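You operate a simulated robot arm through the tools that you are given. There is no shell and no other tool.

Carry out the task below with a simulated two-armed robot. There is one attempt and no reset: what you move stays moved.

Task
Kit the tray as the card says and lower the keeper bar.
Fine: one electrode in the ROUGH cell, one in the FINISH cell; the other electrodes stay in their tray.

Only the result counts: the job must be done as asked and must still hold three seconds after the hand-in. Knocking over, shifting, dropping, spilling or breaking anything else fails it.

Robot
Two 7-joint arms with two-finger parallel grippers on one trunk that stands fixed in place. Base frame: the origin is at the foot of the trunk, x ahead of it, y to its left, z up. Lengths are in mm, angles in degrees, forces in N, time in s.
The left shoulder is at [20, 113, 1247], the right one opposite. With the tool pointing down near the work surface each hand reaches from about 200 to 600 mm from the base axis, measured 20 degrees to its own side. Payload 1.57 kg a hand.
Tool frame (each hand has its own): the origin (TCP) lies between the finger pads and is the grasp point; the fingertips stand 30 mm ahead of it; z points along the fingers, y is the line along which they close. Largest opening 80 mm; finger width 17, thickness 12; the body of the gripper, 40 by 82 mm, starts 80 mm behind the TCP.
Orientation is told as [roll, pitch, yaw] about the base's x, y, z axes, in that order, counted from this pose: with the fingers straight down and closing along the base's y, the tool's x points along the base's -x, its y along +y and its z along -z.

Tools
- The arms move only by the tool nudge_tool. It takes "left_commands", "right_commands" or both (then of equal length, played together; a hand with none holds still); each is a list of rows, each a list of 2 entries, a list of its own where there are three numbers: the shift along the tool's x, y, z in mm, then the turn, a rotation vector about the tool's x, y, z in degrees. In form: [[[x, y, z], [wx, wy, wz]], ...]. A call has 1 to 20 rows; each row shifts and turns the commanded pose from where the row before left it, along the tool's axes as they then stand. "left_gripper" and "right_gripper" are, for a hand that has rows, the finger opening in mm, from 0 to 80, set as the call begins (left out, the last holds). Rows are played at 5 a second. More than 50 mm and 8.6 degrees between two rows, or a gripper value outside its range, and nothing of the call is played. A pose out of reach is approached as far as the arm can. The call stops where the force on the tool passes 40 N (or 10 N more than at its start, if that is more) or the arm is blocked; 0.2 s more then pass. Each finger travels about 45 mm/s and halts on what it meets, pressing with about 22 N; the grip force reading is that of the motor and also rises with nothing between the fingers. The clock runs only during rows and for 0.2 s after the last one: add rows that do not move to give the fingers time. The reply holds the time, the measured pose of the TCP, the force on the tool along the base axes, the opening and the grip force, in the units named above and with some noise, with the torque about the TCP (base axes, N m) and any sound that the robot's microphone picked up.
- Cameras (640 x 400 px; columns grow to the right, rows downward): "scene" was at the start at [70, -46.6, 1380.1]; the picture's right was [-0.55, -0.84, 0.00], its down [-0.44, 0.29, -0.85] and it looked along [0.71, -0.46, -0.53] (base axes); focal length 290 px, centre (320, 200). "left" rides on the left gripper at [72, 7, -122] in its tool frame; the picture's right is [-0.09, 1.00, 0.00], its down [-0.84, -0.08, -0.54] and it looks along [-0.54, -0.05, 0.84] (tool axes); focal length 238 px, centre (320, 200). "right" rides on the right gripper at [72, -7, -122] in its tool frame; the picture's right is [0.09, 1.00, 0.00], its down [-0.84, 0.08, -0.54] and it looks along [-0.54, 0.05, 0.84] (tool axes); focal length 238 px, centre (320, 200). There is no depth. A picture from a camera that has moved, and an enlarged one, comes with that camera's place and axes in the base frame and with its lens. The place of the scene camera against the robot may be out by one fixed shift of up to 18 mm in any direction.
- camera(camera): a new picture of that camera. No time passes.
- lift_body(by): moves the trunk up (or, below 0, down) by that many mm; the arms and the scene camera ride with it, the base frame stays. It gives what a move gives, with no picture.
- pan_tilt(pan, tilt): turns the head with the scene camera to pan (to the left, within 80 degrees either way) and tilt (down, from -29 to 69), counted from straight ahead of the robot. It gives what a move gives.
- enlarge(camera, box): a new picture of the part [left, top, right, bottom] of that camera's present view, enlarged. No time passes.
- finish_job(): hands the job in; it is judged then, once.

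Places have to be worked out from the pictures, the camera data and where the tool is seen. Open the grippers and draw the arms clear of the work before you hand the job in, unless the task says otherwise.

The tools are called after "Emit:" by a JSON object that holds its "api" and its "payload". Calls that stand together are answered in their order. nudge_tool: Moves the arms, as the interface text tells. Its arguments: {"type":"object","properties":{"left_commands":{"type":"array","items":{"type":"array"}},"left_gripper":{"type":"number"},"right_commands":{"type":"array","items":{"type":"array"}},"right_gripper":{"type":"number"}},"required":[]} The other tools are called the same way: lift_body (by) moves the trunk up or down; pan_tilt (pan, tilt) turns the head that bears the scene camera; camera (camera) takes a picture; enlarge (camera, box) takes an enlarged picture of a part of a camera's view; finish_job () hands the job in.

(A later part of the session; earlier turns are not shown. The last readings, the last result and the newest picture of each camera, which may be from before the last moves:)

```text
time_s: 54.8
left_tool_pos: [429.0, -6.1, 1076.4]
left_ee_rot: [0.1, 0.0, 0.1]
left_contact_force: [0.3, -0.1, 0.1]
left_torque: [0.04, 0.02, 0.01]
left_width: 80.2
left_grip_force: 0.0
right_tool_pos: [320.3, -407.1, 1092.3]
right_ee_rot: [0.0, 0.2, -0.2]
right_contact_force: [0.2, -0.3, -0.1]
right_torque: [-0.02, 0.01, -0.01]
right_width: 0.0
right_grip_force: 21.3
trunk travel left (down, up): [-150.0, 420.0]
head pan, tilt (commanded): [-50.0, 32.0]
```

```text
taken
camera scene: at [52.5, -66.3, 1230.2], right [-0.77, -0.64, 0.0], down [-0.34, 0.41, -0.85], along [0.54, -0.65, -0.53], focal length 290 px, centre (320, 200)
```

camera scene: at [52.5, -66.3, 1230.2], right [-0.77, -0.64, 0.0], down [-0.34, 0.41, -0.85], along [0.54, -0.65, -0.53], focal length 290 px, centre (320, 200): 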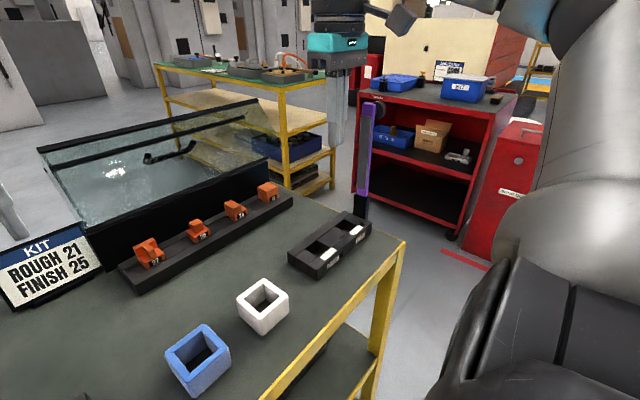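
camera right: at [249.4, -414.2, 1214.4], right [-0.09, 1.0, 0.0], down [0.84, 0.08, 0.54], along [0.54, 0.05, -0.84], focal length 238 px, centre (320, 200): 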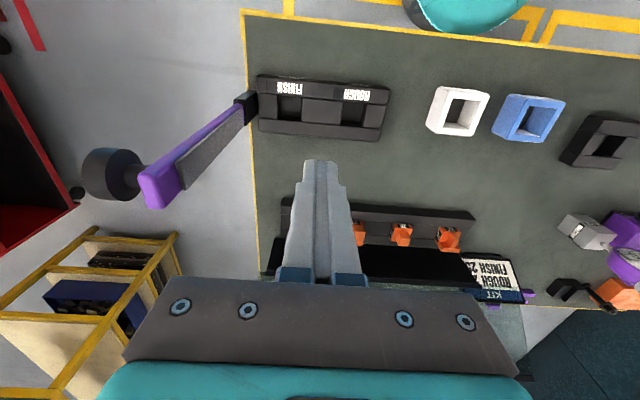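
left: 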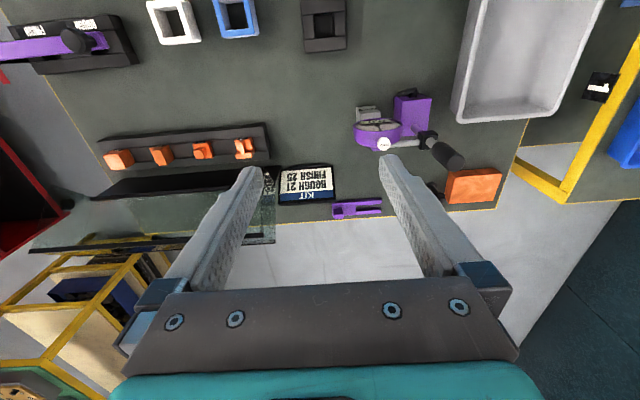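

The bar stands open and both cells are clear. I enlarge the tray from here to measure the pockets.

Emit:
{"api": "enlarge", "payload": {"camera": "right", "box": [250, 65, 400, 150]}}

Emit:
{"api": "enlarge", "payload": {"camera": "right", "box": [260, 70, 324, 140]}}

Emit:
{"api": "enlarge", "payload": {"camera": "right", "box": [330, 75, 394, 145]}}

Emit:
{"api": "enlarge", "payload": {"camera": "scene", "box": [280, 200, 380, 285]}}

```text
4.27 times, centred on (325, 108) of right
camera zoom: at [249.4, -414.2, 1214.4], right [-0.09, 1.0, 0.0], down [0.84, 0.08, 0.54], along [0.54, 0.05, -0.84], focal length 1017 px, centre (299, 595)
```

zoom: 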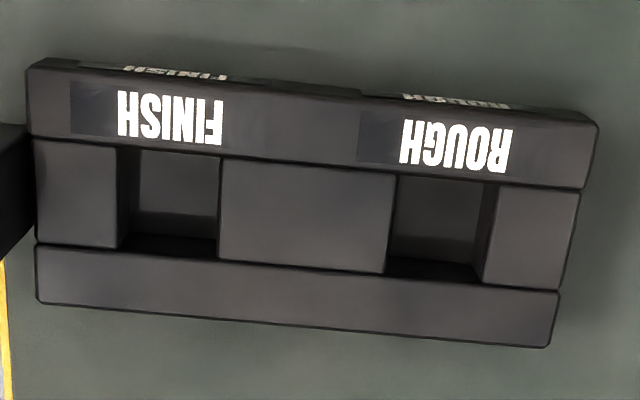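

```text
5.71 times, centred on (292, 105) of right
camera zoom: at [249.4, -414.2, 1214.4], right [-0.09, 1.0, 0.0], down [0.84, 0.08, 0.54], along [0.54, 0.05, -0.84], focal length 1362 px, centre (480, 743)
```

zoom: 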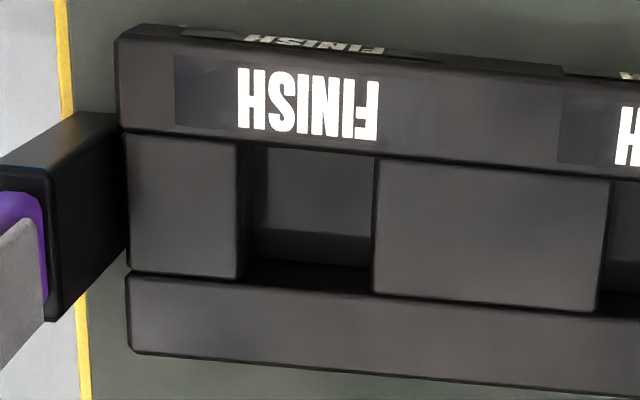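

```text
5.71 times, centred on (362, 110) of right
camera zoom: at [249.4, -414.2, 1214.4], right [-0.09, 1.0, 0.0], down [0.84, 0.08, 0.54], along [0.54, 0.05, -0.84], focal length 1362 px, centre (80, 714)
```

zoom: 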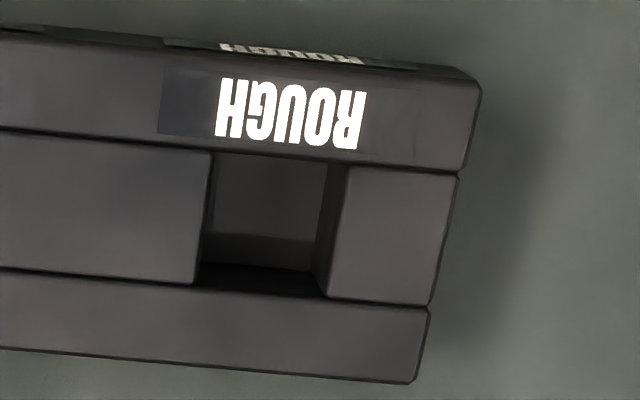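

```text
4.71 times, centred on (330, 242) of scene
camera zoom: at [52.5, -66.3, 1230.2], right [-0.77, -0.64, 0.0], down [-0.34, 0.41, -0.85], along [0.54, -0.65, -0.53], focal length 1366 px, centre (273, 0)
```

zoom: 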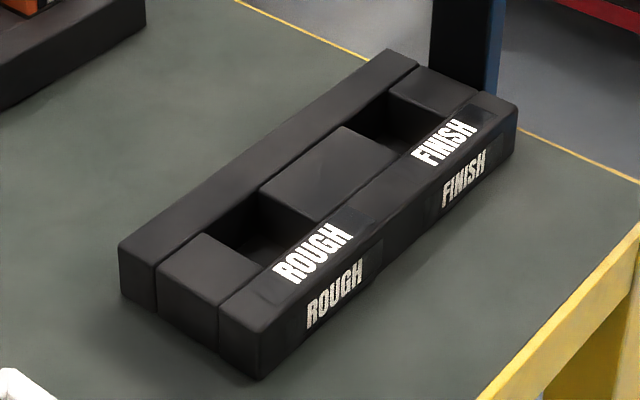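

The pockets measure roughly 31 mm square, with centres near FINISH (321, -447.5) and ROUGH (321.3, -363.4) and a tray top of about z 888. Next I move above electrode 21 at about (511, -418) to check reach and view the rack closely.

Emit:
{"api": "nudge_tool", "payload": {"right_commands": [[[-38, -2, 10], [0, 0, 0]], [[-38, -2, 15], [0, 0, 0]], [[-38, -2, 15], [0, 0, 0]], [[-38, -2, 15], [0, 0, 0]], [[-30, -2, 15], [0, 0, 0]], [[0, 0, 0], [0, 0, 0]]], "right_gripper": 60}}

Emit:
{"api": "camera", "payload": {"camera": "right"}}

Emit:
{"api": "camera", "payload": {"camera": "scene"}}

```text
time_s: 56.2
left_tool_pos: [428.8, -5.5, 1077.7]
left_ee_rot: [0.0, 0.0, 0.1]
left_contact_force: [0.6, 0.8, 0.0]
left_torque: [-0.01, -0.01, 0.01]
left_width: 80.1
left_grip_force: 0.1
right_tool_pos: [502.1, -416.1, 1021.2]
right_ee_rot: [0.0, 0.0, 0.0]
right_contact_force: [0.2, -0.8, 0.4]
right_torque: [0.0, 0.02, 0.01]
right_width: 60.0
right_grip_force: 0.0
trunk travel left (down, up): [-150.0, 420.0]
head pan, tilt (commanded): [-50.0, 32.0]
```

```text
taken
camera right: at [431.9, -423.6, 1143.0], right [-0.09, 1.0, 0.0], down [0.84, 0.08, 0.54], along [0.54, 0.05, -0.84], focal length 238 px, centre (320, 200)
```

right: 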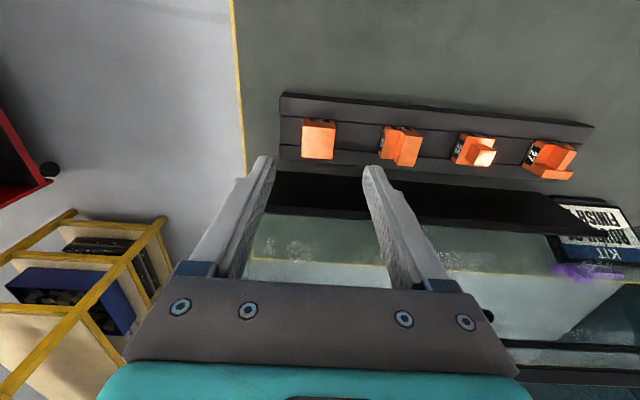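

```text
taken
camera scene: at [52.6, -66.3, 1230.2], right [-0.77, -0.64, 0.0], down [-0.34, 0.41, -0.85], along [0.54, -0.65, -0.53], focal length 290 px, centre (320, 200)
```

scene: 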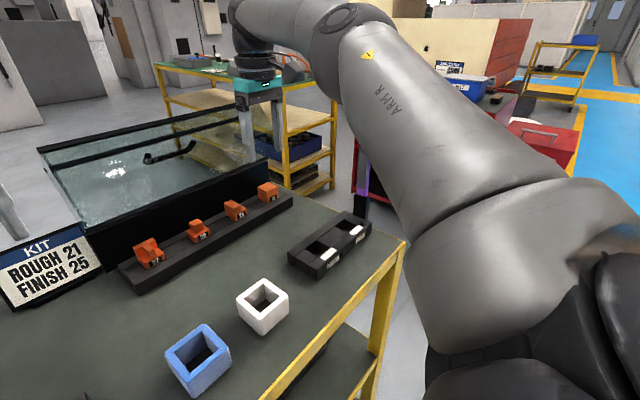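

The hand reaches there at z≈1021. I enlarge electrode 21 and the others to measure their positions and the gap to the tank.

Emit:
{"api": "enlarge", "payload": {"camera": "right", "box": [265, 85, 393, 185]}}

Emit:
{"api": "enlarge", "payload": {"camera": "right", "box": [430, 110, 590, 210]}}

Emit:
{"api": "enlarge", "payload": {"camera": "scene", "box": [220, 70, 400, 260]}}

```text
4.00 times, centred on (329, 135) of right
camera zoom: at [431.9, -423.6, 1143.0], right [-0.09, 1.0, 0.0], down [0.84, 0.08, 0.54], along [0.54, 0.05, -0.84], focal length 953 px, centre (284, 460)
```

zoom: 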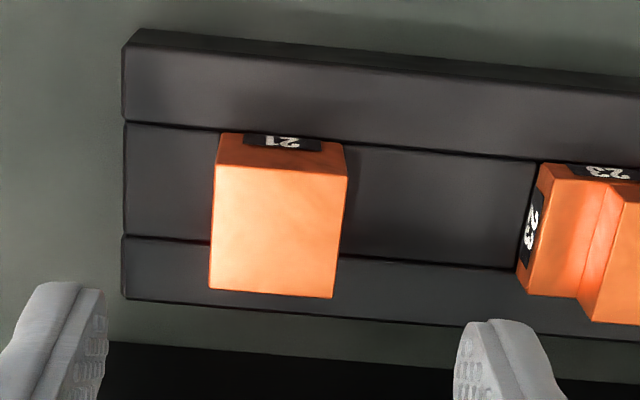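

```text
4.00 times, centred on (510, 160) of right
camera zoom: at [431.9, -423.6, 1143.0], right [-0.09, 1.0, 0.0], down [0.84, 0.08, 0.54], along [0.54, 0.05, -0.84], focal length 953 px, centre (-440, 360)
```

zoom: 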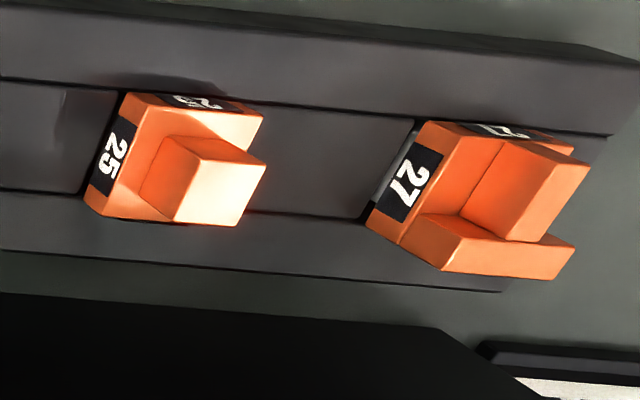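

```text
2.11 times, centred on (310, 165) of scene
camera zoom: at [52.6, -66.3, 1230.2], right [-0.77, -0.64, 0.0], down [-0.34, 0.41, -0.85], along [0.54, -0.65, -0.53], focal length 611 px, centre (341, 274)
```

zoom: 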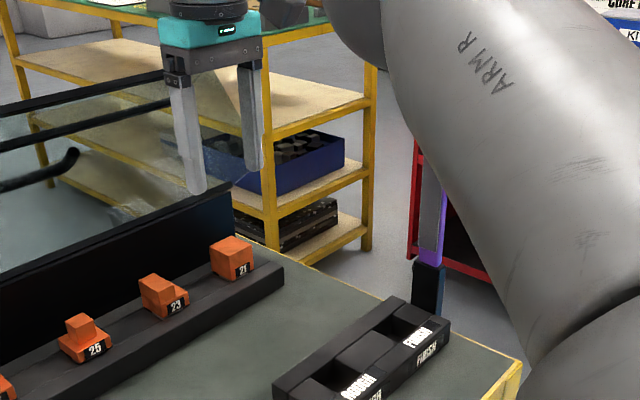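

Electrode 21's centre measures about (511.7, -418), with its top at about z 915 and the rack square to the base. I lower to z≈960 above it and check that the arm stays clear of the upright bar.

Emit:
{"api": "nudge_tool", "payload": {"right_commands": [[[-4.8, -1, 30], [0, 0, 0]], [[-4.8, -1, 30], [0, 0, 0]], [[0, 0, 0], [0, 0, 0]]], "right_gripper": 60}}

Emit:
{"api": "camera", "payload": {"camera": "right"}}

Emit:
{"api": "camera", "payload": {"camera": "scene"}}

```text
time_s: 57.0
left_tool_pos: [428.7, -5.2, 1077.6]
left_ee_rot: [-0.1, 0.0, 0.2]
left_contact_force: [0.3, -0.2, -0.5]
left_torque: [0.01, -0.01, 0.03]
left_width: 80.1
left_grip_force: 0.1
right_tool_pos: [512.1, -420.4, 960.6]
right_ee_rot: [0.0, 0.1, -0.1]
right_contact_force: [0.0, 0.0, -0.1]
right_torque: [-0.03, 0.02, 0.01]
right_width: 60.0
right_grip_force: 0.1
trunk travel left (down, up): [-150.0, 420.0]
head pan, tilt (commanded): [-50.0, 32.0]
```

```text
taken
camera right: at [441.5, -425.9, 1083.9], right [-0.09, 1.0, 0.0], down [0.84, 0.08, 0.54], along [0.54, 0.05, -0.84], focal length 238 px, centre (320, 200)
```

right: 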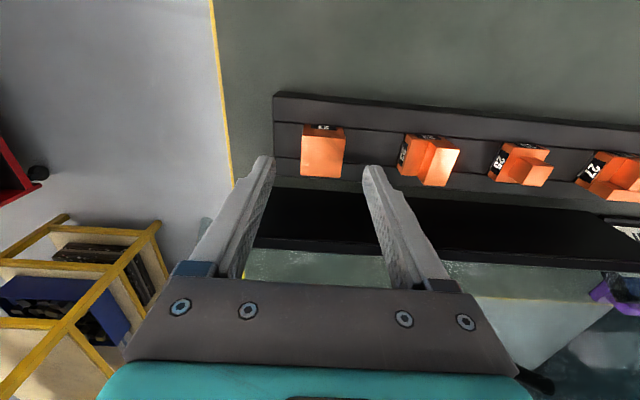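

```text
taken
camera scene: at [52.6, -66.4, 1230.1], right [-0.77, -0.64, 0.0], down [-0.34, 0.41, -0.85], along [0.54, -0.65, -0.53], focal length 290 px, centre (320, 200)
```

scene: 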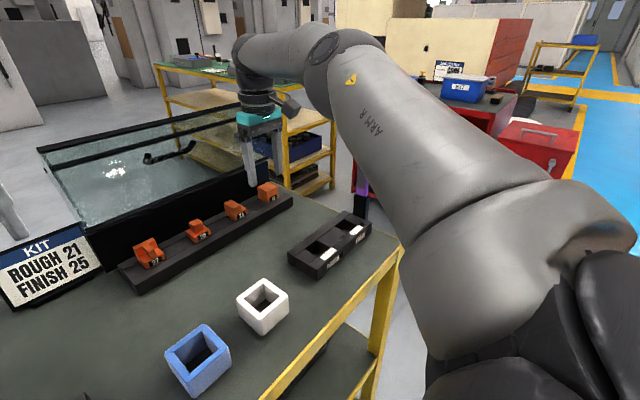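

The arm's elbow seems to stay well above and beside the bar. I zoom in to align the fingers with electrode 21 before the last descent.

Emit:
{"api": "enlarge", "payload": {"camera": "right", "box": [240, 100, 400, 200]}}

Emit:
{"api": "enlarge", "payload": {"camera": "scene", "box": [220, 90, 380, 250]}}

```text
4.00 times, centred on (320, 150) of right
camera zoom: at [441.5, -425.9, 1083.9], right [-0.09, 1.0, 0.0], down [0.84, 0.08, 0.54], along [0.54, 0.05, -0.84], focal length 953 px, centre (320, 400)
```

zoom: 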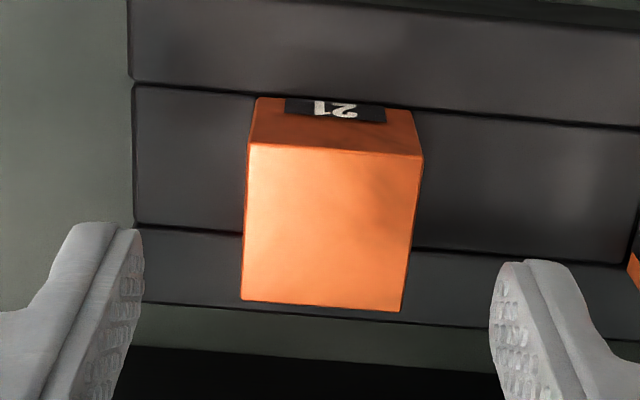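

```text
2.50 times, centred on (300, 170) of scene
camera zoom: at [52.6, -66.4, 1230.1], right [-0.77, -0.64, 0.0], down [-0.34, 0.41, -0.85], along [0.54, -0.65, -0.53], focal length 726 px, centre (370, 275)
```

zoom: 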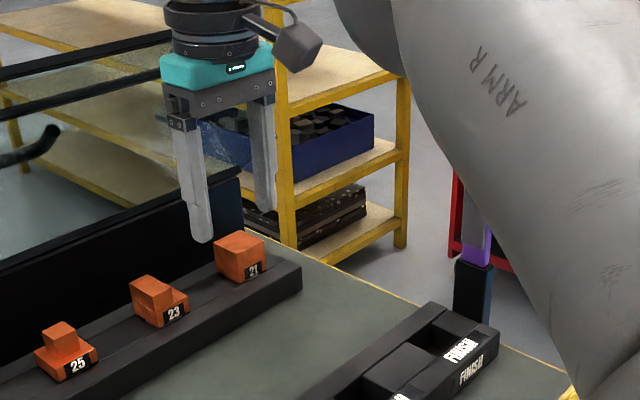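

Electrode 21's top centre lies about (-1.6, +1.0) mm from the tool axis. I correct for that, descend to TCP z≈929 (tips at about 899, above the rack rails) and check contact before closing.

Emit:
{"api": "nudge_tool", "payload": {"right_commands": [[[1.6, 1.0, 0], [0, 0, 0]], [[0, 0, 16], [0, 0, 0]], [[0, 0, 15.5], [0, 0, 0]], [[0, 0, 0], [0, 0, 0]]], "right_gripper": 60}}

Emit:
{"api": "camera", "payload": {"camera": "right"}}

Emit:
{"api": "enlarge", "payload": {"camera": "scene", "box": [220, 90, 380, 250]}}

```text
time_s: 58.0
left_tool_pos: [428.1, -6.7, 1076.7]
left_ee_rot: [0.0, 0.0, 0.1]
left_contact_force: [-0.1, 0.1, 0.3]
left_torque: [0.03, 0.0, -0.03]
left_width: 80.0
left_grip_force: 0.0
right_tool_pos: [511.3, -417.7, 931.0]
right_ee_rot: [0.1, 0.0, -0.1]
right_contact_force: [-0.7, 0.2, -0.7]
right_torque: [-0.04, -0.01, -0.01]
right_width: 60.1
right_grip_force: 0.0
trunk travel left (down, up): [-150.0, 420.0]
head pan, tilt (commanded): [-50.0, 32.0]
```

```text
taken
camera right: at [441.0, -425.3, 1053.5], right [-0.09, 1.0, 0.0], down [0.84, 0.08, 0.54], along [0.54, 0.05, -0.84], focal length 238 px, centre (320, 200)
```

right: 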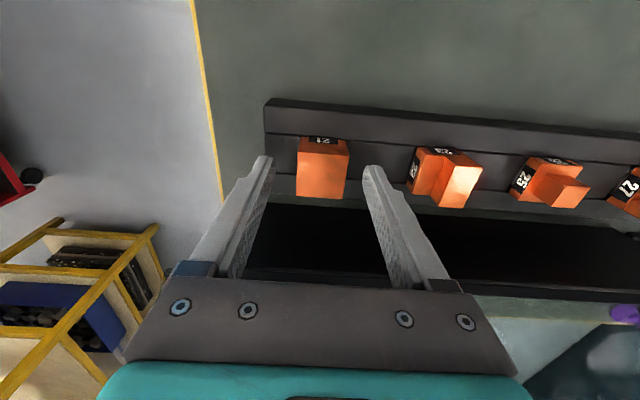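

```text
2.50 times, centred on (300, 170) of scene
camera zoom: at [52.5, -66.3, 1230.1], right [-0.77, -0.64, 0.0], down [-0.34, 0.41, -0.85], along [0.54, -0.65, -0.53], focal length 726 px, centre (370, 275)
```

zoom: 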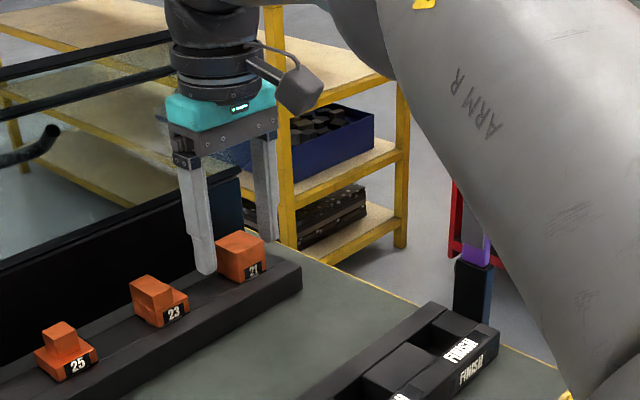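

The fingers straddle electrode 21 with no contact. I close the gripper.

Emit:
{"api": "nudge_tool", "payload": {"right_commands": [[[0, 0, 0], [0, 0, 0]], [[0, 0, 0], [0, 0, 0]], [[0, 0, 0], [0, 0, 0]], [[0, 0, 0], [0, 0, 0]]], "right_gripper": 24}}

Emit:
{"api": "enlarge", "payload": {"camera": "right", "box": [240, 100, 400, 230]}}

```text
time_s: 59.0
left_tool_pos: [427.9, -5.0, 1077.5]
left_ee_rot: [0.0, 0.0, 0.1]
left_contact_force: [-0.5, 0.4, 0.6]
left_torque: [0.01, 0.01, 0.0]
left_width: 79.8
left_grip_force: 0.1
right_tool_pos: [512.1, -417.9, 931.0]
right_ee_rot: [0.1, 0.1, -0.2]
right_contact_force: [-0.8, 4.0, -0.4]
right_torque: [0.18, -0.06, 0.04]
right_width: 31.5
right_grip_force: 22.2
trunk travel left (down, up): [-150.0, 420.0]
head pan, tilt (commanded): [-50.0, 32.0]
```

```text
3.08 times, centred on (320, 165) of right
camera zoom: at [441.1, -424.7, 1053.6], right [-0.09, 1.0, 0.0], down [0.84, 0.08, 0.54], along [0.54, 0.05, -0.84], focal length 733 px, centre (320, 308)
```

zoom: 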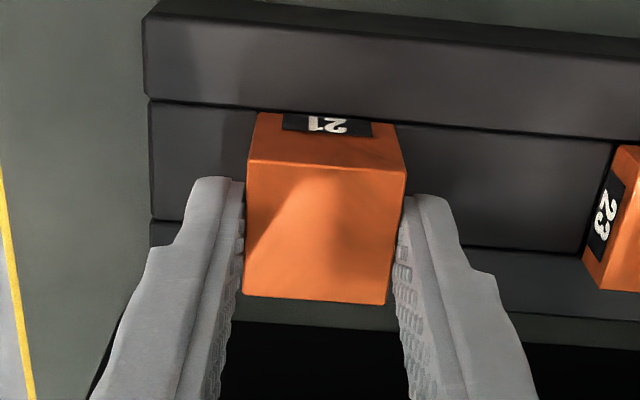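

Electrode 21 is held (opening 31.5 mm, grip 22 N). I relieve the small side load and lift slowly.

Emit:
{"api": "nudge_tool", "payload": {"right_commands": [[[0, 0.4, 0], [0, 0, 0]], [[0, 0, -3], [0, 0, 0]], [[0, 0, -4], [0, 0, 0]], [[0, 0, -4], [0, 0, 0]], [[0, 0, 0], [0, 0, 0]]]}}

Emit:
{"api": "enlarge", "payload": {"camera": "right", "box": [240, 100, 400, 230]}}

Emit:
{"api": "enlarge", "payload": {"camera": "scene", "box": [220, 140, 320, 240]}}

```text
time_s: 60.2
left_tool_pos: [428.5, -5.9, 1077.7]
left_ee_rot: [0.0, -0.1, 0.1]
left_contact_force: [-0.5, -0.6, 0.4]
left_torque: [-0.01, 0.04, 0.0]
left_width: 80.1
left_grip_force: 0.1
right_tool_pos: [510.4, -419.7, 941.6]
right_ee_rot: [0.1, 0.1, -0.1]
right_contact_force: [-0.6, 0.2, -2.8]
right_torque: [-0.02, 0.02, 0.0]
right_width: 31.8
right_grip_force: 22.1
trunk travel left (down, up): [-150.0, 420.0]
head pan, tilt (commanded): [-50.0, 32.0]
```

```text
3.08 times, centred on (320, 165) of right
camera zoom: at [440.5, -425.9, 1063.6], right [-0.09, 1.0, 0.0], down [0.84, 0.08, 0.54], along [0.54, 0.05, -0.84], focal length 733 px, centre (320, 308)
```

zoom: 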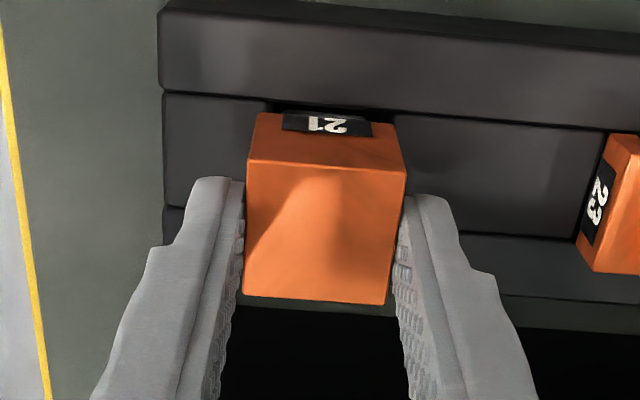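

```text
4.00 times, centred on (270, 190) of scene
camera zoom: at [52.7, -66.6, 1230.1], right [-0.77, -0.64, 0.0], down [-0.34, 0.41, -0.85], along [0.54, -0.65, -0.53], focal length 1161 px, centre (520, 240)
```

zoom: 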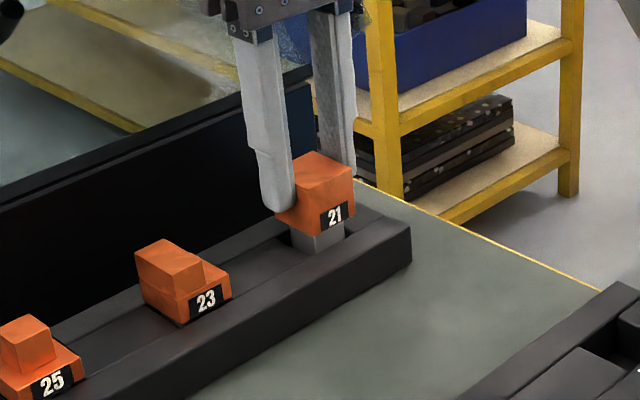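

Under the orange head there is a narrower grey shank, so the shank seats in the pocket and the head rests on top. I lift further to see the whole shank and the empty rack pocket.

Emit:
{"api": "nudge_tool", "payload": {"right_commands": [[[0, 0, -10], [0, 0, 0]], [[0, 0, -15], [0, 0, 0]], [[0, 0, -20], [0, 0, 0]], [[0, 0, -20], [0, 0, 0]], [[0, 0, 0], [0, 0, 0]]]}}

Emit:
{"api": "camera", "payload": {"camera": "right"}}

Emit:
{"api": "enlarge", "payload": {"camera": "scene", "box": [220, 110, 330, 220]}}

```text
time_s: 61.4
left_tool_pos: [428.9, -5.9, 1076.4]
left_ee_rot: [0.0, 0.0, 0.0]
left_contact_force: [-0.2, 0.3, -0.4]
left_torque: [0.01, -0.01, -0.02]
left_width: 80.3
left_grip_force: 0.1
right_tool_pos: [510.7, -418.5, 1007.3]
right_ee_rot: [0.0, 0.1, -0.2]
right_contact_force: [0.6, -0.4, -2.9]
right_torque: [-0.03, -0.02, 0.03]
right_width: 31.9
right_grip_force: 22.3
trunk travel left (down, up): [-150.0, 420.0]
head pan, tilt (commanded): [-50.0, 32.0]
```

```text
taken
camera right: at [439.8, -425.3, 1129.6], right [-0.09, 1.0, 0.0], down [0.84, 0.07, 0.54], along [0.54, 0.05, -0.84], focal length 238 px, centre (320, 200)
```

right: 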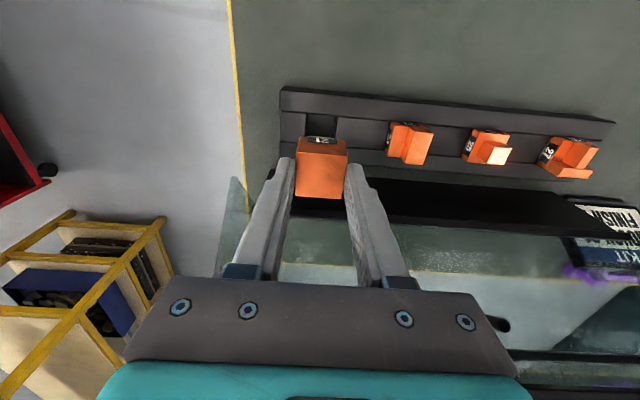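

```text
3.64 times, centred on (275, 165) of scene
camera zoom: at [52.8, -66.5, 1230.1], right [-0.77, -0.64, 0.0], down [-0.34, 0.41, -0.85], along [0.54, -0.65, -0.53], focal length 1055 px, centre (484, 327)
```

zoom: 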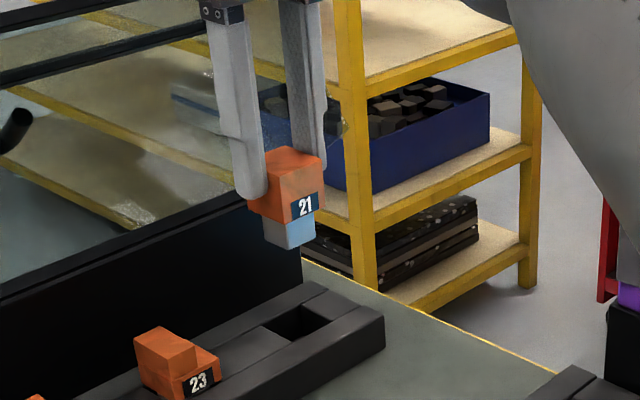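

The shank is about 21 mm square and 18 mm tall, so it drops into the pocket with room to spare and the head sits at tray-top level. I zoom on the empty rack pocket to compare sizes.

Emit:
{"api": "enlarge", "payload": {"camera": "right", "box": [270, 80, 370, 210]}}

Emit:
{"api": "enlarge", "payload": {"camera": "scene", "box": [280, 145, 312, 185]}}

Emit:
{"api": "enlarge", "payload": {"camera": "scene", "box": [250, 180, 330, 230]}}

```text
3.08 times, centred on (320, 145) of right
camera zoom: at [439.8, -425.3, 1129.6], right [-0.09, 1.0, 0.0], down [0.84, 0.07, 0.54], along [0.54, 0.05, -0.84], focal length 733 px, centre (320, 369)
```

zoom: 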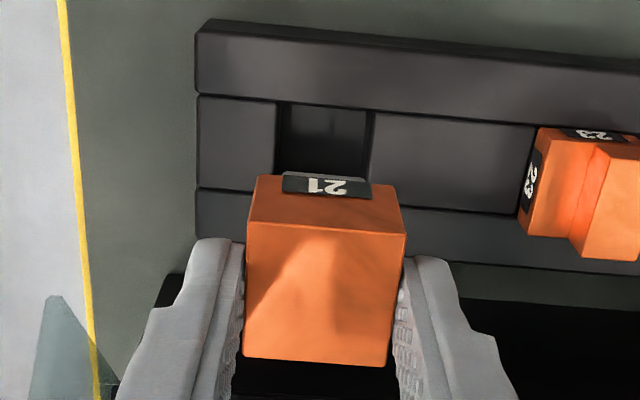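

```text
10.00 times, centred on (296, 165) of scene
camera zoom: at [52.8, -66.5, 1230.1], right [-0.77, -0.64, 0.0], down [-0.34, 0.41, -0.85], along [0.54, -0.65, -0.53], focal length 2902 px, centre (560, 550)
```

zoom: 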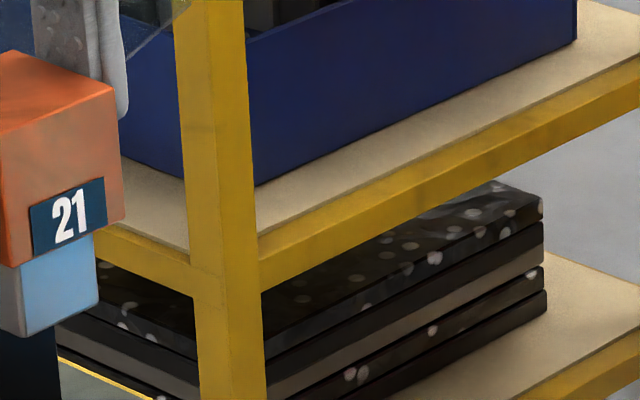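

```text
8.00 times, centred on (290, 205) of scene
camera zoom: at [52.8, -66.5, 1230.1], right [-0.77, -0.64, 0.0], down [-0.34, 0.41, -0.85], along [0.54, -0.65, -0.53], focal length 2322 px, centre (560, 160)
```

zoom: 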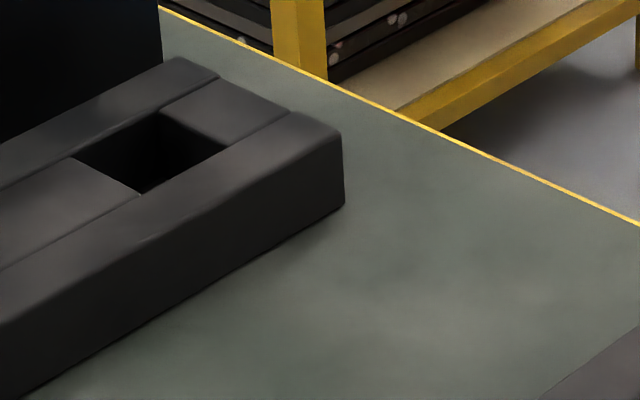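

The pockets (about 31 mm) are much larger than the 23 mm shank, so there is a few mm of play. I carry electrode 21 to above the ROUGH cell at about (321, -363).

Emit:
{"api": "nudge_tool", "payload": {"right_commands": [[[0, 0, -10], [0, 0, 0]], [[38, 11, 0], [0, 0, 0]], [[38, 11, 0], [0, 0, 0]], [[38, 11, 0], [0, 0, 0]], [[38, 11, 0], [0, 0, 0]], [[37.5, 11, 0], [0, 0, 0]], [[0, 0, 0], [0, 0, 0]]]}}

Emit:
{"api": "camera", "payload": {"camera": "right"}}

Emit:
{"api": "camera", "payload": {"camera": "scene"}}

```text
time_s: 63.0
left_tool_pos: [428.6, -5.6, 1076.0]
left_ee_rot: [0.0, 0.1, 0.1]
left_contact_force: [0.8, -0.6, 0.3]
left_torque: [-0.01, -0.01, 0.01]
left_width: 80.2
left_grip_force: 0.0
right_tool_pos: [321.3, -364.2, 1014.8]
right_ee_rot: [-0.1, 0.1, -0.2]
right_contact_force: [0.1, 0.0, -2.9]
right_torque: [-0.01, 0.01, -0.01]
right_width: 31.7
right_grip_force: 21.7
trunk travel left (down, up): [-150.0, 420.0]
head pan, tilt (commanded): [-50.0, 32.0]
```

```text
taken
camera right: at [249.6, -370.6, 1137.5], right [-0.09, 1.0, 0.0], down [0.84, 0.08, 0.54], along [0.54, 0.05, -0.84], focal length 238 px, centre (320, 200)
```

right: 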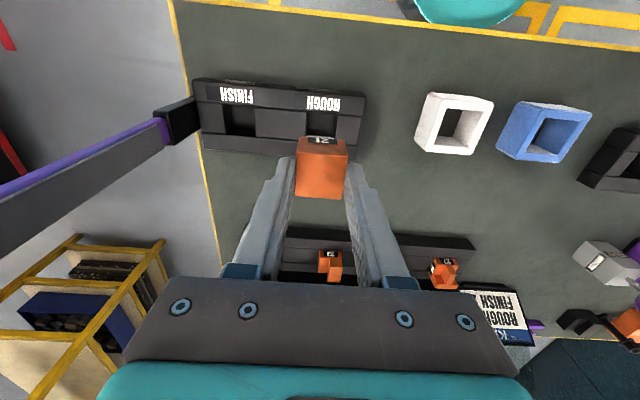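

```text
taken
camera scene: at [52.5, -66.5, 1230.1], right [-0.77, -0.64, 0.0], down [-0.34, 0.41, -0.85], along [0.54, -0.65, -0.53], focal length 290 px, centre (320, 200)
```

scene: 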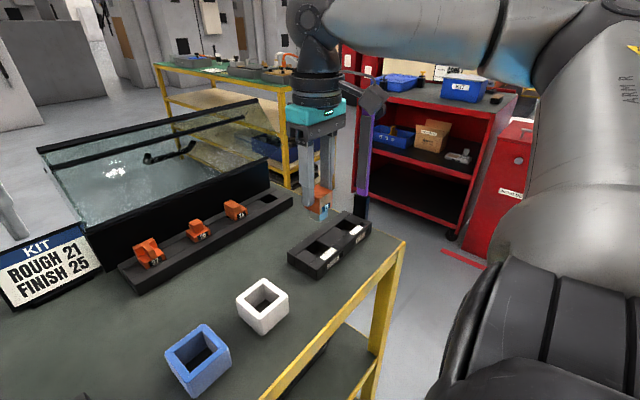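

The bar is undisturbed and the electrode hangs above the ROUGH cell. I zoom to re-measure the pocket against the tool from this closer viewpoint.

Emit:
{"api": "enlarge", "payload": {"camera": "right", "box": [185, 70, 385, 205]}}

Emit:
{"api": "enlarge", "payload": {"camera": "right", "box": [285, 80, 375, 150]}}

Emit:
{"api": "enlarge", "payload": {"camera": "scene", "box": [275, 160, 385, 285]}}

```text
2.96 times, centred on (285, 138) of right
camera zoom: at [249.6, -370.6, 1137.5], right [-0.09, 1.0, 0.0], down [0.84, 0.08, 0.54], along [0.54, 0.05, -0.84], focal length 706 px, centre (424, 385)
```

zoom: 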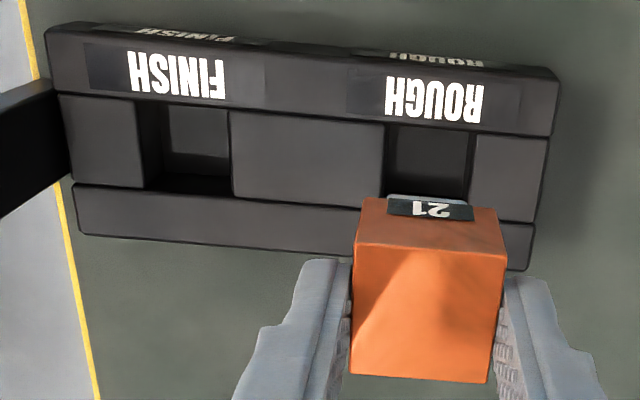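

```text
5.71 times, centred on (330, 115) of right
camera zoom: at [249.6, -370.6, 1137.5], right [-0.09, 1.0, 0.0], down [0.84, 0.08, 0.54], along [0.54, 0.05, -0.84], focal length 1362 px, centre (263, 686)
```

zoom: 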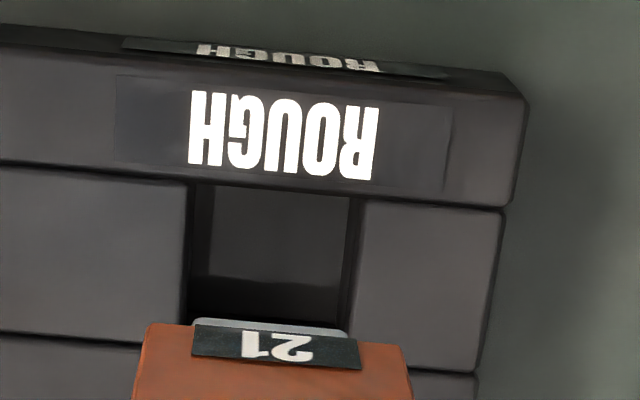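

```text
3.20 times, centred on (330, 222) of scene
camera zoom: at [52.5, -66.5, 1230.1], right [-0.77, -0.64, 0.0], down [-0.34, 0.41, -0.85], along [0.54, -0.65, -0.53], focal length 929 px, centre (288, 128)
```

zoom: 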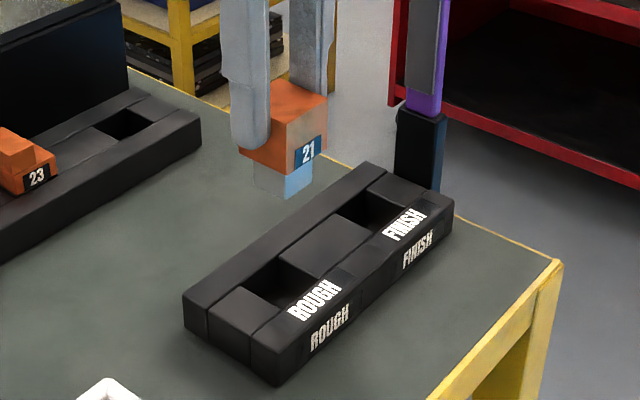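

The pocket centre is within 1 mm of the tool axis. I lower electrode 21 into the ROUGH cell, slowly near the end, to the same height it had in the rack.

Emit:
{"api": "nudge_tool", "payload": {"right_commands": [[[0.3, 0.8, 25], [0, 0, 0]], [[0, 0, 25], [0, 0, 0]], [[0, 0, 10], [0, 0, 0]], [[0, 0, 0], [0, 0, 0]]]}}

Emit:
{"api": "enlarge", "payload": {"camera": "scene", "box": [275, 180, 385, 285]}}

Emit:
{"api": "enlarge", "payload": {"camera": "right", "box": [240, 80, 400, 210]}}

```text
time_s: 64.0
left_tool_pos: [429.3, -5.8, 1077.3]
left_ee_rot: [0.0, 0.0, 0.0]
left_contact_force: [-0.6, -0.3, -0.5]
left_torque: [0.02, -0.01, -0.03]
left_width: 79.9
left_grip_force: 0.0
right_tool_pos: [319.0, -361.6, 957.1]
right_ee_rot: [0.1, 0.1, 0.0]
right_contact_force: [-0.8, -0.2, -3.0]
right_torque: [0.02, 0.01, 0.02]
right_width: 31.7
right_grip_force: 21.9
trunk travel left (down, up): [-150.0, 420.0]
head pan, tilt (commanded): [-50.0, 32.0]
```

```text
3.81 times, centred on (330, 232) of scene
camera zoom: at [52.7, -66.5, 1230.1], right [-0.77, -0.64, 0.0], down [-0.34, 0.41, -0.85], along [0.54, -0.65, -0.53], focal length 1106 px, centre (282, 76)
```

zoom: 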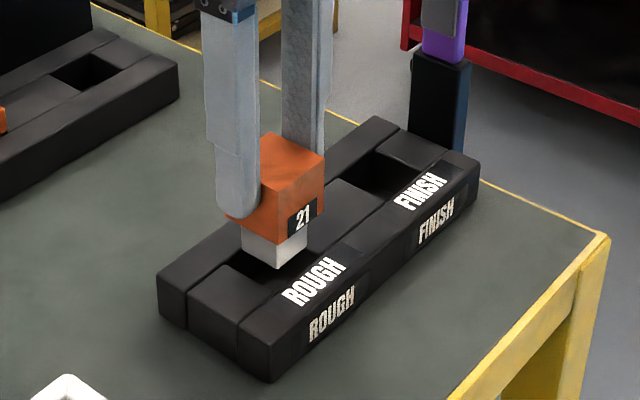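

```text
3.08 times, centred on (320, 145) of right
camera zoom: at [249.3, -368.9, 1079.7], right [-0.09, 1.0, 0.0], down [0.84, 0.08, 0.54], along [0.54, 0.05, -0.84], focal length 733 px, centre (320, 369)
```

zoom: 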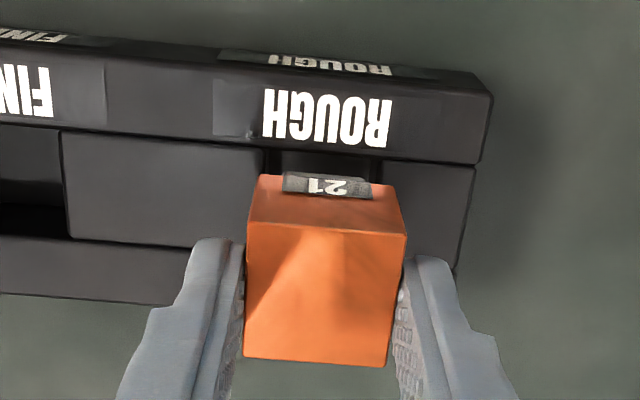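

The shank is lined up with the ROUGH pocket. I lower on in 5 mm steps and watch the vertical force.

Emit:
{"api": "nudge_tool", "payload": {"right_commands": [[[0, 0, 5], [0, 0, 0]], [[0, 0, 5], [0, 0, 0]], [[0, 0, 5], [0, 0, 0]], [[0, 0, 5], [0, 0, 0]], [[0, 0, 0], [0, 0, 0]]]}}

Emit:
{"api": "enlarge", "payload": {"camera": "scene", "box": [275, 180, 385, 285]}}

Emit:
{"api": "enlarge", "payload": {"camera": "right", "box": [240, 80, 400, 210]}}

```text
time_s: 65.2
left_tool_pos: [429.6, -4.3, 1076.1]
left_ee_rot: [0.1, -0.1, 0.0]
left_contact_force: [-0.7, -0.6, 0.5]
left_torque: [0.0, -0.02, -0.03]
left_width: 80.0
left_grip_force: 0.1
right_tool_pos: [319.7, -363.5, 936.9]
right_ee_rot: [0.0, 0.1, 0.0]
right_contact_force: [0.4, -0.6, -2.0]
right_torque: [0.02, 0.0, 0.0]
right_width: 31.5
right_grip_force: 21.9
trunk travel left (down, up): [-150.0, 420.0]
head pan, tilt (commanded): [-50.0, 32.0]
```

```text
3.81 times, centred on (330, 232) of scene
camera zoom: at [52.7, -66.5, 1230.1], right [-0.77, -0.64, 0.0], down [-0.34, 0.41, -0.85], along [0.54, -0.65, -0.53], focal length 1106 px, centre (282, 76)
```

zoom: 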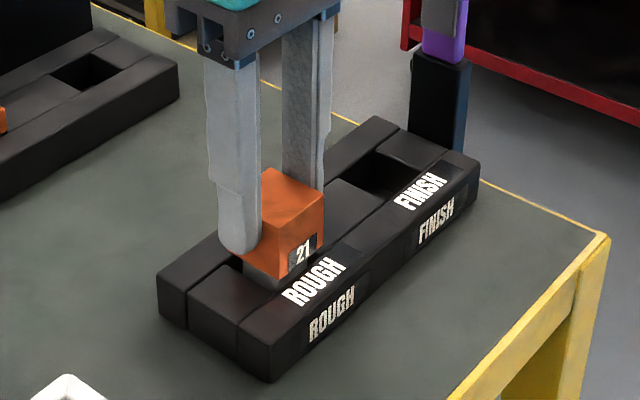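

```text
3.08 times, centred on (320, 145) of right
camera zoom: at [249.6, -369.6, 1059.2], right [-0.09, 1.0, 0.0], down [0.84, 0.08, 0.54], along [0.54, 0.05, -0.84], focal length 733 px, centre (320, 369)
```

zoom: 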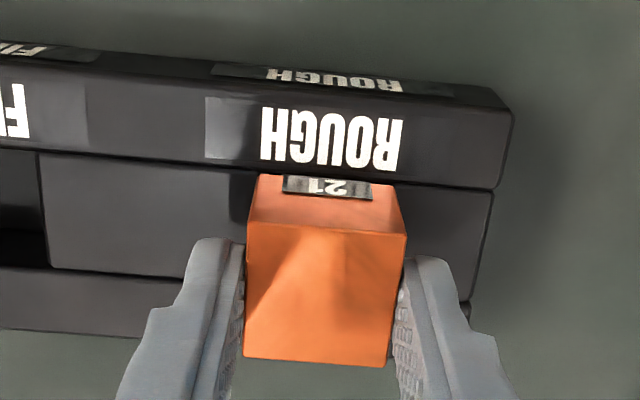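

It is going in cleanly. I lower in 1.5–2 mm steps until the vertical load shows that it rests.

Emit:
{"api": "nudge_tool", "payload": {"right_commands": [[[0, 0, 2], [0, 0, 0]], [[0, 0, 2], [0, 0, 0]], [[0, 0, 1.5], [0, 0, 0]], [[0, 0, 0], [0, 0, 0]]]}}

Emit:
{"api": "enlarge", "payload": {"camera": "scene", "box": [275, 180, 385, 285]}}

```text
time_s: 66.2
left_tool_pos: [427.6, -5.4, 1077.1]
left_ee_rot: [0.1, 0.0, 0.1]
left_contact_force: [-0.7, -0.2, -0.7]
left_torque: [0.02, -0.03, 0.04]
left_width: 79.9
left_grip_force: 0.1
right_tool_pos: [320.6, -363.5, 931.3]
right_ee_rot: [-0.1, 0.1, -0.1]
right_contact_force: [0.1, -1.3, 0.4]
right_torque: [0.05, 0.14, -0.02]
right_width: 31.9
right_grip_force: 22.3
trunk travel left (down, up): [-150.0, 420.0]
head pan, tilt (commanded): [-50.0, 32.0]
```

```text
3.81 times, centred on (330, 232) of scene
camera zoom: at [52.6, -66.4, 1230.2], right [-0.77, -0.64, 0.0], down [-0.34, 0.41, -0.85], along [0.54, -0.65, -0.53], focal length 1106 px, centre (282, 76)
```

zoom: 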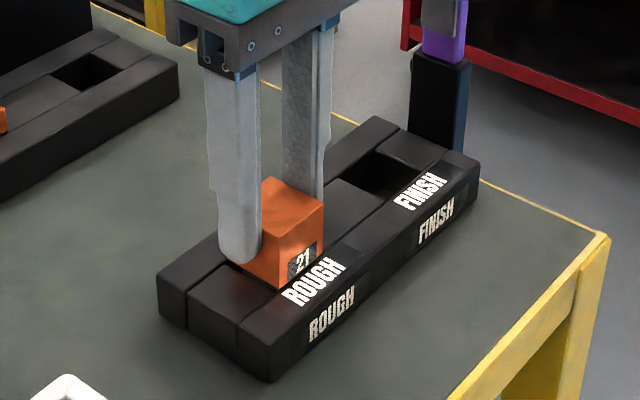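

The weight is now carried by the tray (force changed from -2.9 to +0.4 N). I settle it another 0.5 mm and release by opening gently.

Emit:
{"api": "nudge_tool", "payload": {"right_commands": [[[0, 0, 0.5], [0, 0, 0]], [[0, 0, 0], [0, 0, 0]]]}}

Emit:
{"api": "nudge_tool", "payload": {"right_commands": [[[0, 0, 0], [0, 0, 0]], [[0, 0, 0], [0, 0, 0]], [[0, 0, 0], [0, 0, 0]]], "right_gripper": 50}}

Emit:
{"api": "camera", "payload": {"camera": "right"}}

Emit:
{"api": "enlarge", "payload": {"camera": "scene", "box": [275, 180, 385, 285]}}

```text
time_s: 66.8
left_tool_pos: [428.6, -5.9, 1077.2]
left_ee_rot: [0.0, 0.1, 0.1]
left_contact_force: [-0.5, -0.3, 0.0]
left_torque: [0.02, 0.01, 0.0]
left_width: 80.1
left_grip_force: 0.1
right_tool_pos: [319.5, -363.4, 930.5]
right_ee_rot: [-0.2, 0.0, -0.1]
right_contact_force: [-1.0, -3.7, 8.3]
right_torque: [0.04, 0.48, 0.0]
right_width: 31.7
right_grip_force: 21.7
trunk travel left (down, up): [-150.0, 420.0]
head pan, tilt (commanded): [-50.0, 32.0]
```

```text
time_s: 67.6
left_tool_pos: [428.7, -6.7, 1076.9]
left_ee_rot: [0.0, 0.1, 0.0]
left_contact_force: [-0.2, 0.1, 0.3]
left_torque: [0.01, -0.04, 0.01]
left_width: 79.8
left_grip_force: 0.0
right_tool_pos: [319.4, -362.7, 930.4]
right_ee_rot: [-0.1, 0.1, -0.1]
right_contact_force: [-0.8, -0.5, 0.5]
right_torque: [0.03, 0.03, -0.01]
right_width: 50.2
right_grip_force: 0.0
trunk travel left (down, up): [-150.0, 420.0]
head pan, tilt (commanded): [-50.0, 32.0]
```

```text
taken
camera right: at [249.8, -369.5, 1053.1], right [-0.09, 1.0, 0.0], down [0.84, 0.08, 0.54], along [0.54, 0.05, -0.84], focal length 238 px, centre (320, 200)
```

right: 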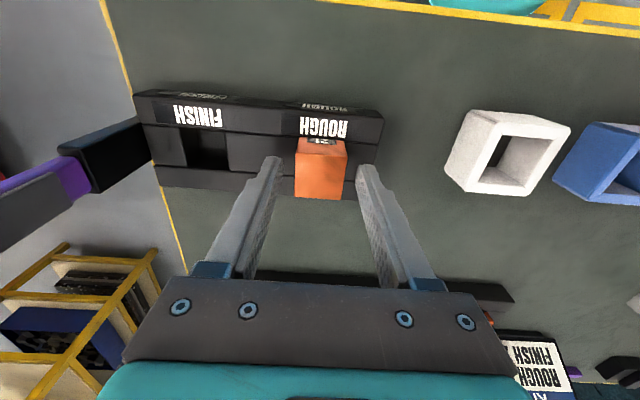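

```text
3.81 times, centred on (330, 232) of scene
camera zoom: at [52.6, -66.3, 1230.1], right [-0.77, -0.64, 0.0], down [-0.34, 0.41, -0.85], along [0.54, -0.65, -0.53], focal length 1106 px, centre (282, 76)
```

zoom: 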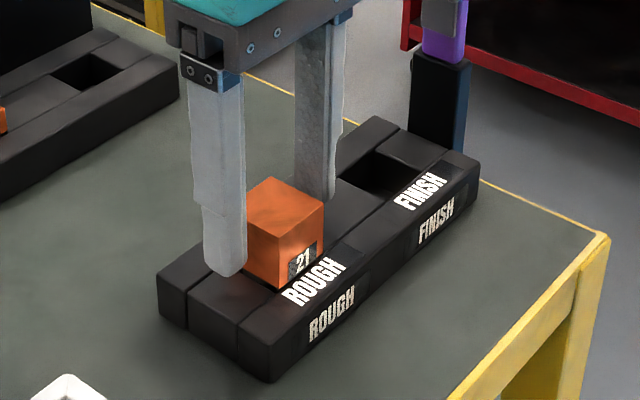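

Electrode 21 sits squarely in the ROUGH cell. I raise the hand, yaw it -90° so the fingers close along x (leaving room by the upright bar at the FINISH cell), and go above electrode 25 near (510, -256).

Emit:
{"api": "nudge_tool", "payload": {"right_commands": [[[0, 0, -20], [0, 0, 0]], [[0, 0, -30], [0, 0, 0]], [[0, 0, -35], [0, 0, 0]], [[0, 0, 0], [0, 0, 8.2]], [[0, 0, 0], [0, 0, 8.2]], [[0, 0, 0], [0, 0, 8.2]], [[0, 0, 0], [0, 0, 8.2]], [[0, 0, 0], [0, 0, 8.2]], [[0, 0, 0], [0, 0, 8.2]], [[0, 0, 0], [0, 0, 8.2]], [[0, 0, 0], [0, 0, 8.2]], [[0, 0, 0], [0, 0, 8.2]], [[0, 0, 0], [0, 0, 8.2]], [[0, 0, 0], [0, 0, 7.9]], [[21.4, 37, 0], [0, 0, 0]], [[21.4, 37, 0], [0, 0, 0]], [[21.4, 37, 0], [0, 0, 0]], [[21.4, 37, 0], [0, 0, 0]], [[21.4, 37, 0], [0, 0, 0]]], "right_gripper": 50}}

Emit:
{"api": "camera", "payload": {"camera": "right"}}

Emit:
{"api": "camera", "payload": {"camera": "scene"}}

```text
time_s: 71.6
left_tool_pos: [429.4, -7.1, 1076.2]
left_ee_rot: [0.0, 0.0, 0.1]
left_contact_force: [-1.0, 0.4, -0.5]
left_torque: [0.0, 0.0, 0.05]
left_width: 80.0
left_grip_force: 0.1
right_tool_pos: [503.3, -253.4, 1014.5]
right_ee_rot: [-0.2, 0.0, -90.1]
right_contact_force: [0.6, 0.2, -0.1]
right_torque: [0.02, 0.01, 0.02]
right_width: 50.0
right_grip_force: 0.0
trunk travel left (down, up): [-150.0, 420.0]
head pan, tilt (commanded): [-50.0, 32.0]
```

```text
taken
camera right: at [498.5, -181.3, 1136.9], right [1.0, 0.09, 0.0], down [0.08, -0.84, 0.54], along [0.05, -0.54, -0.84], focal length 238 px, centre (320, 200)
```

right: 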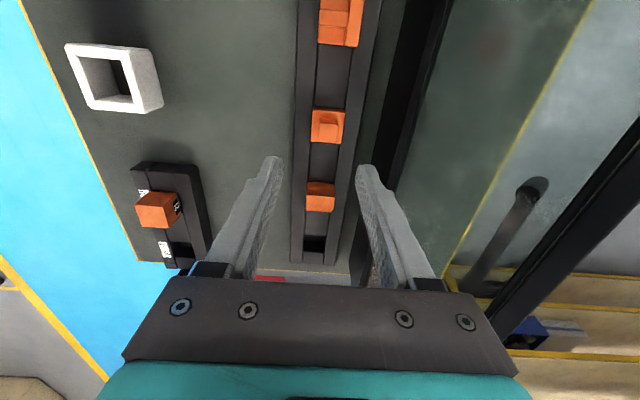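

```text
taken
camera scene: at [53.1, -66.7, 1230.0], right [-0.77, -0.64, 0.0], down [-0.34, 0.41, -0.85], along [0.54, -0.65, -0.53], focal length 290 px, centre (320, 200)
```

scene: 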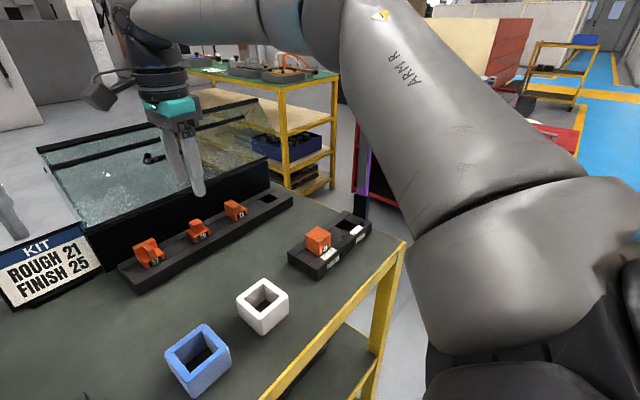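

Electrode 25 is near (327, 127) in this view, with 23 next and the empty pocket below. I zoom to locate its base and pillar.

Emit:
{"api": "enlarge", "payload": {"camera": "right", "box": [280, 90, 376, 160]}}

Emit:
{"api": "enlarge", "payload": {"camera": "scene", "box": [160, 180, 260, 260]}}

```text
5.71 times, centred on (328, 125) of right
camera zoom: at [498.5, -181.3, 1136.9], right [1.0, 0.09, 0.0], down [0.08, -0.84, 0.54], along [0.05, -0.54, -0.84], focal length 1362 px, centre (274, 629)
```

zoom: 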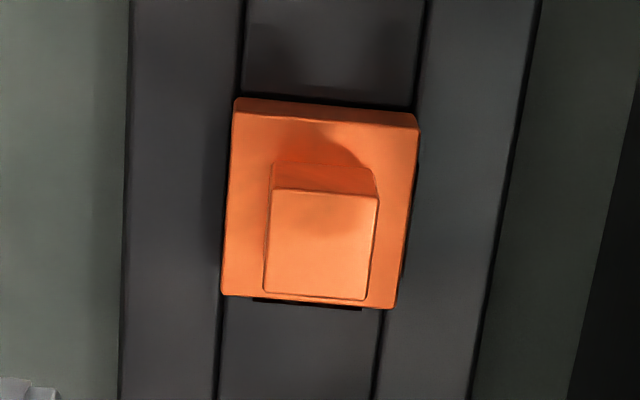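

```text
5.00 times, centred on (210, 220) of scene
camera zoom: at [53.1, -66.7, 1230.0], right [-0.77, -0.64, 0.0], down [-0.34, 0.41, -0.85], along [0.54, -0.65, -0.53], focal length 1451 px, centre (870, 100)
```

zoom: 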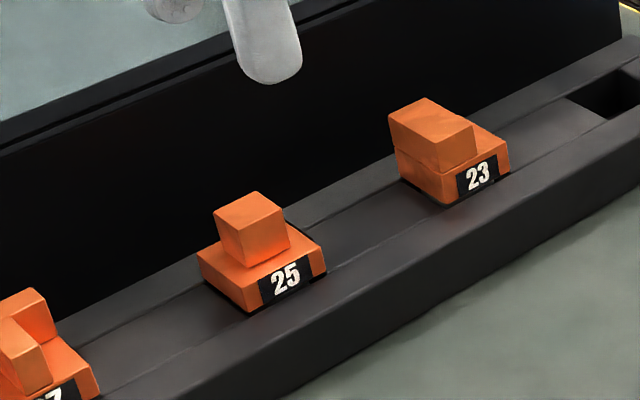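

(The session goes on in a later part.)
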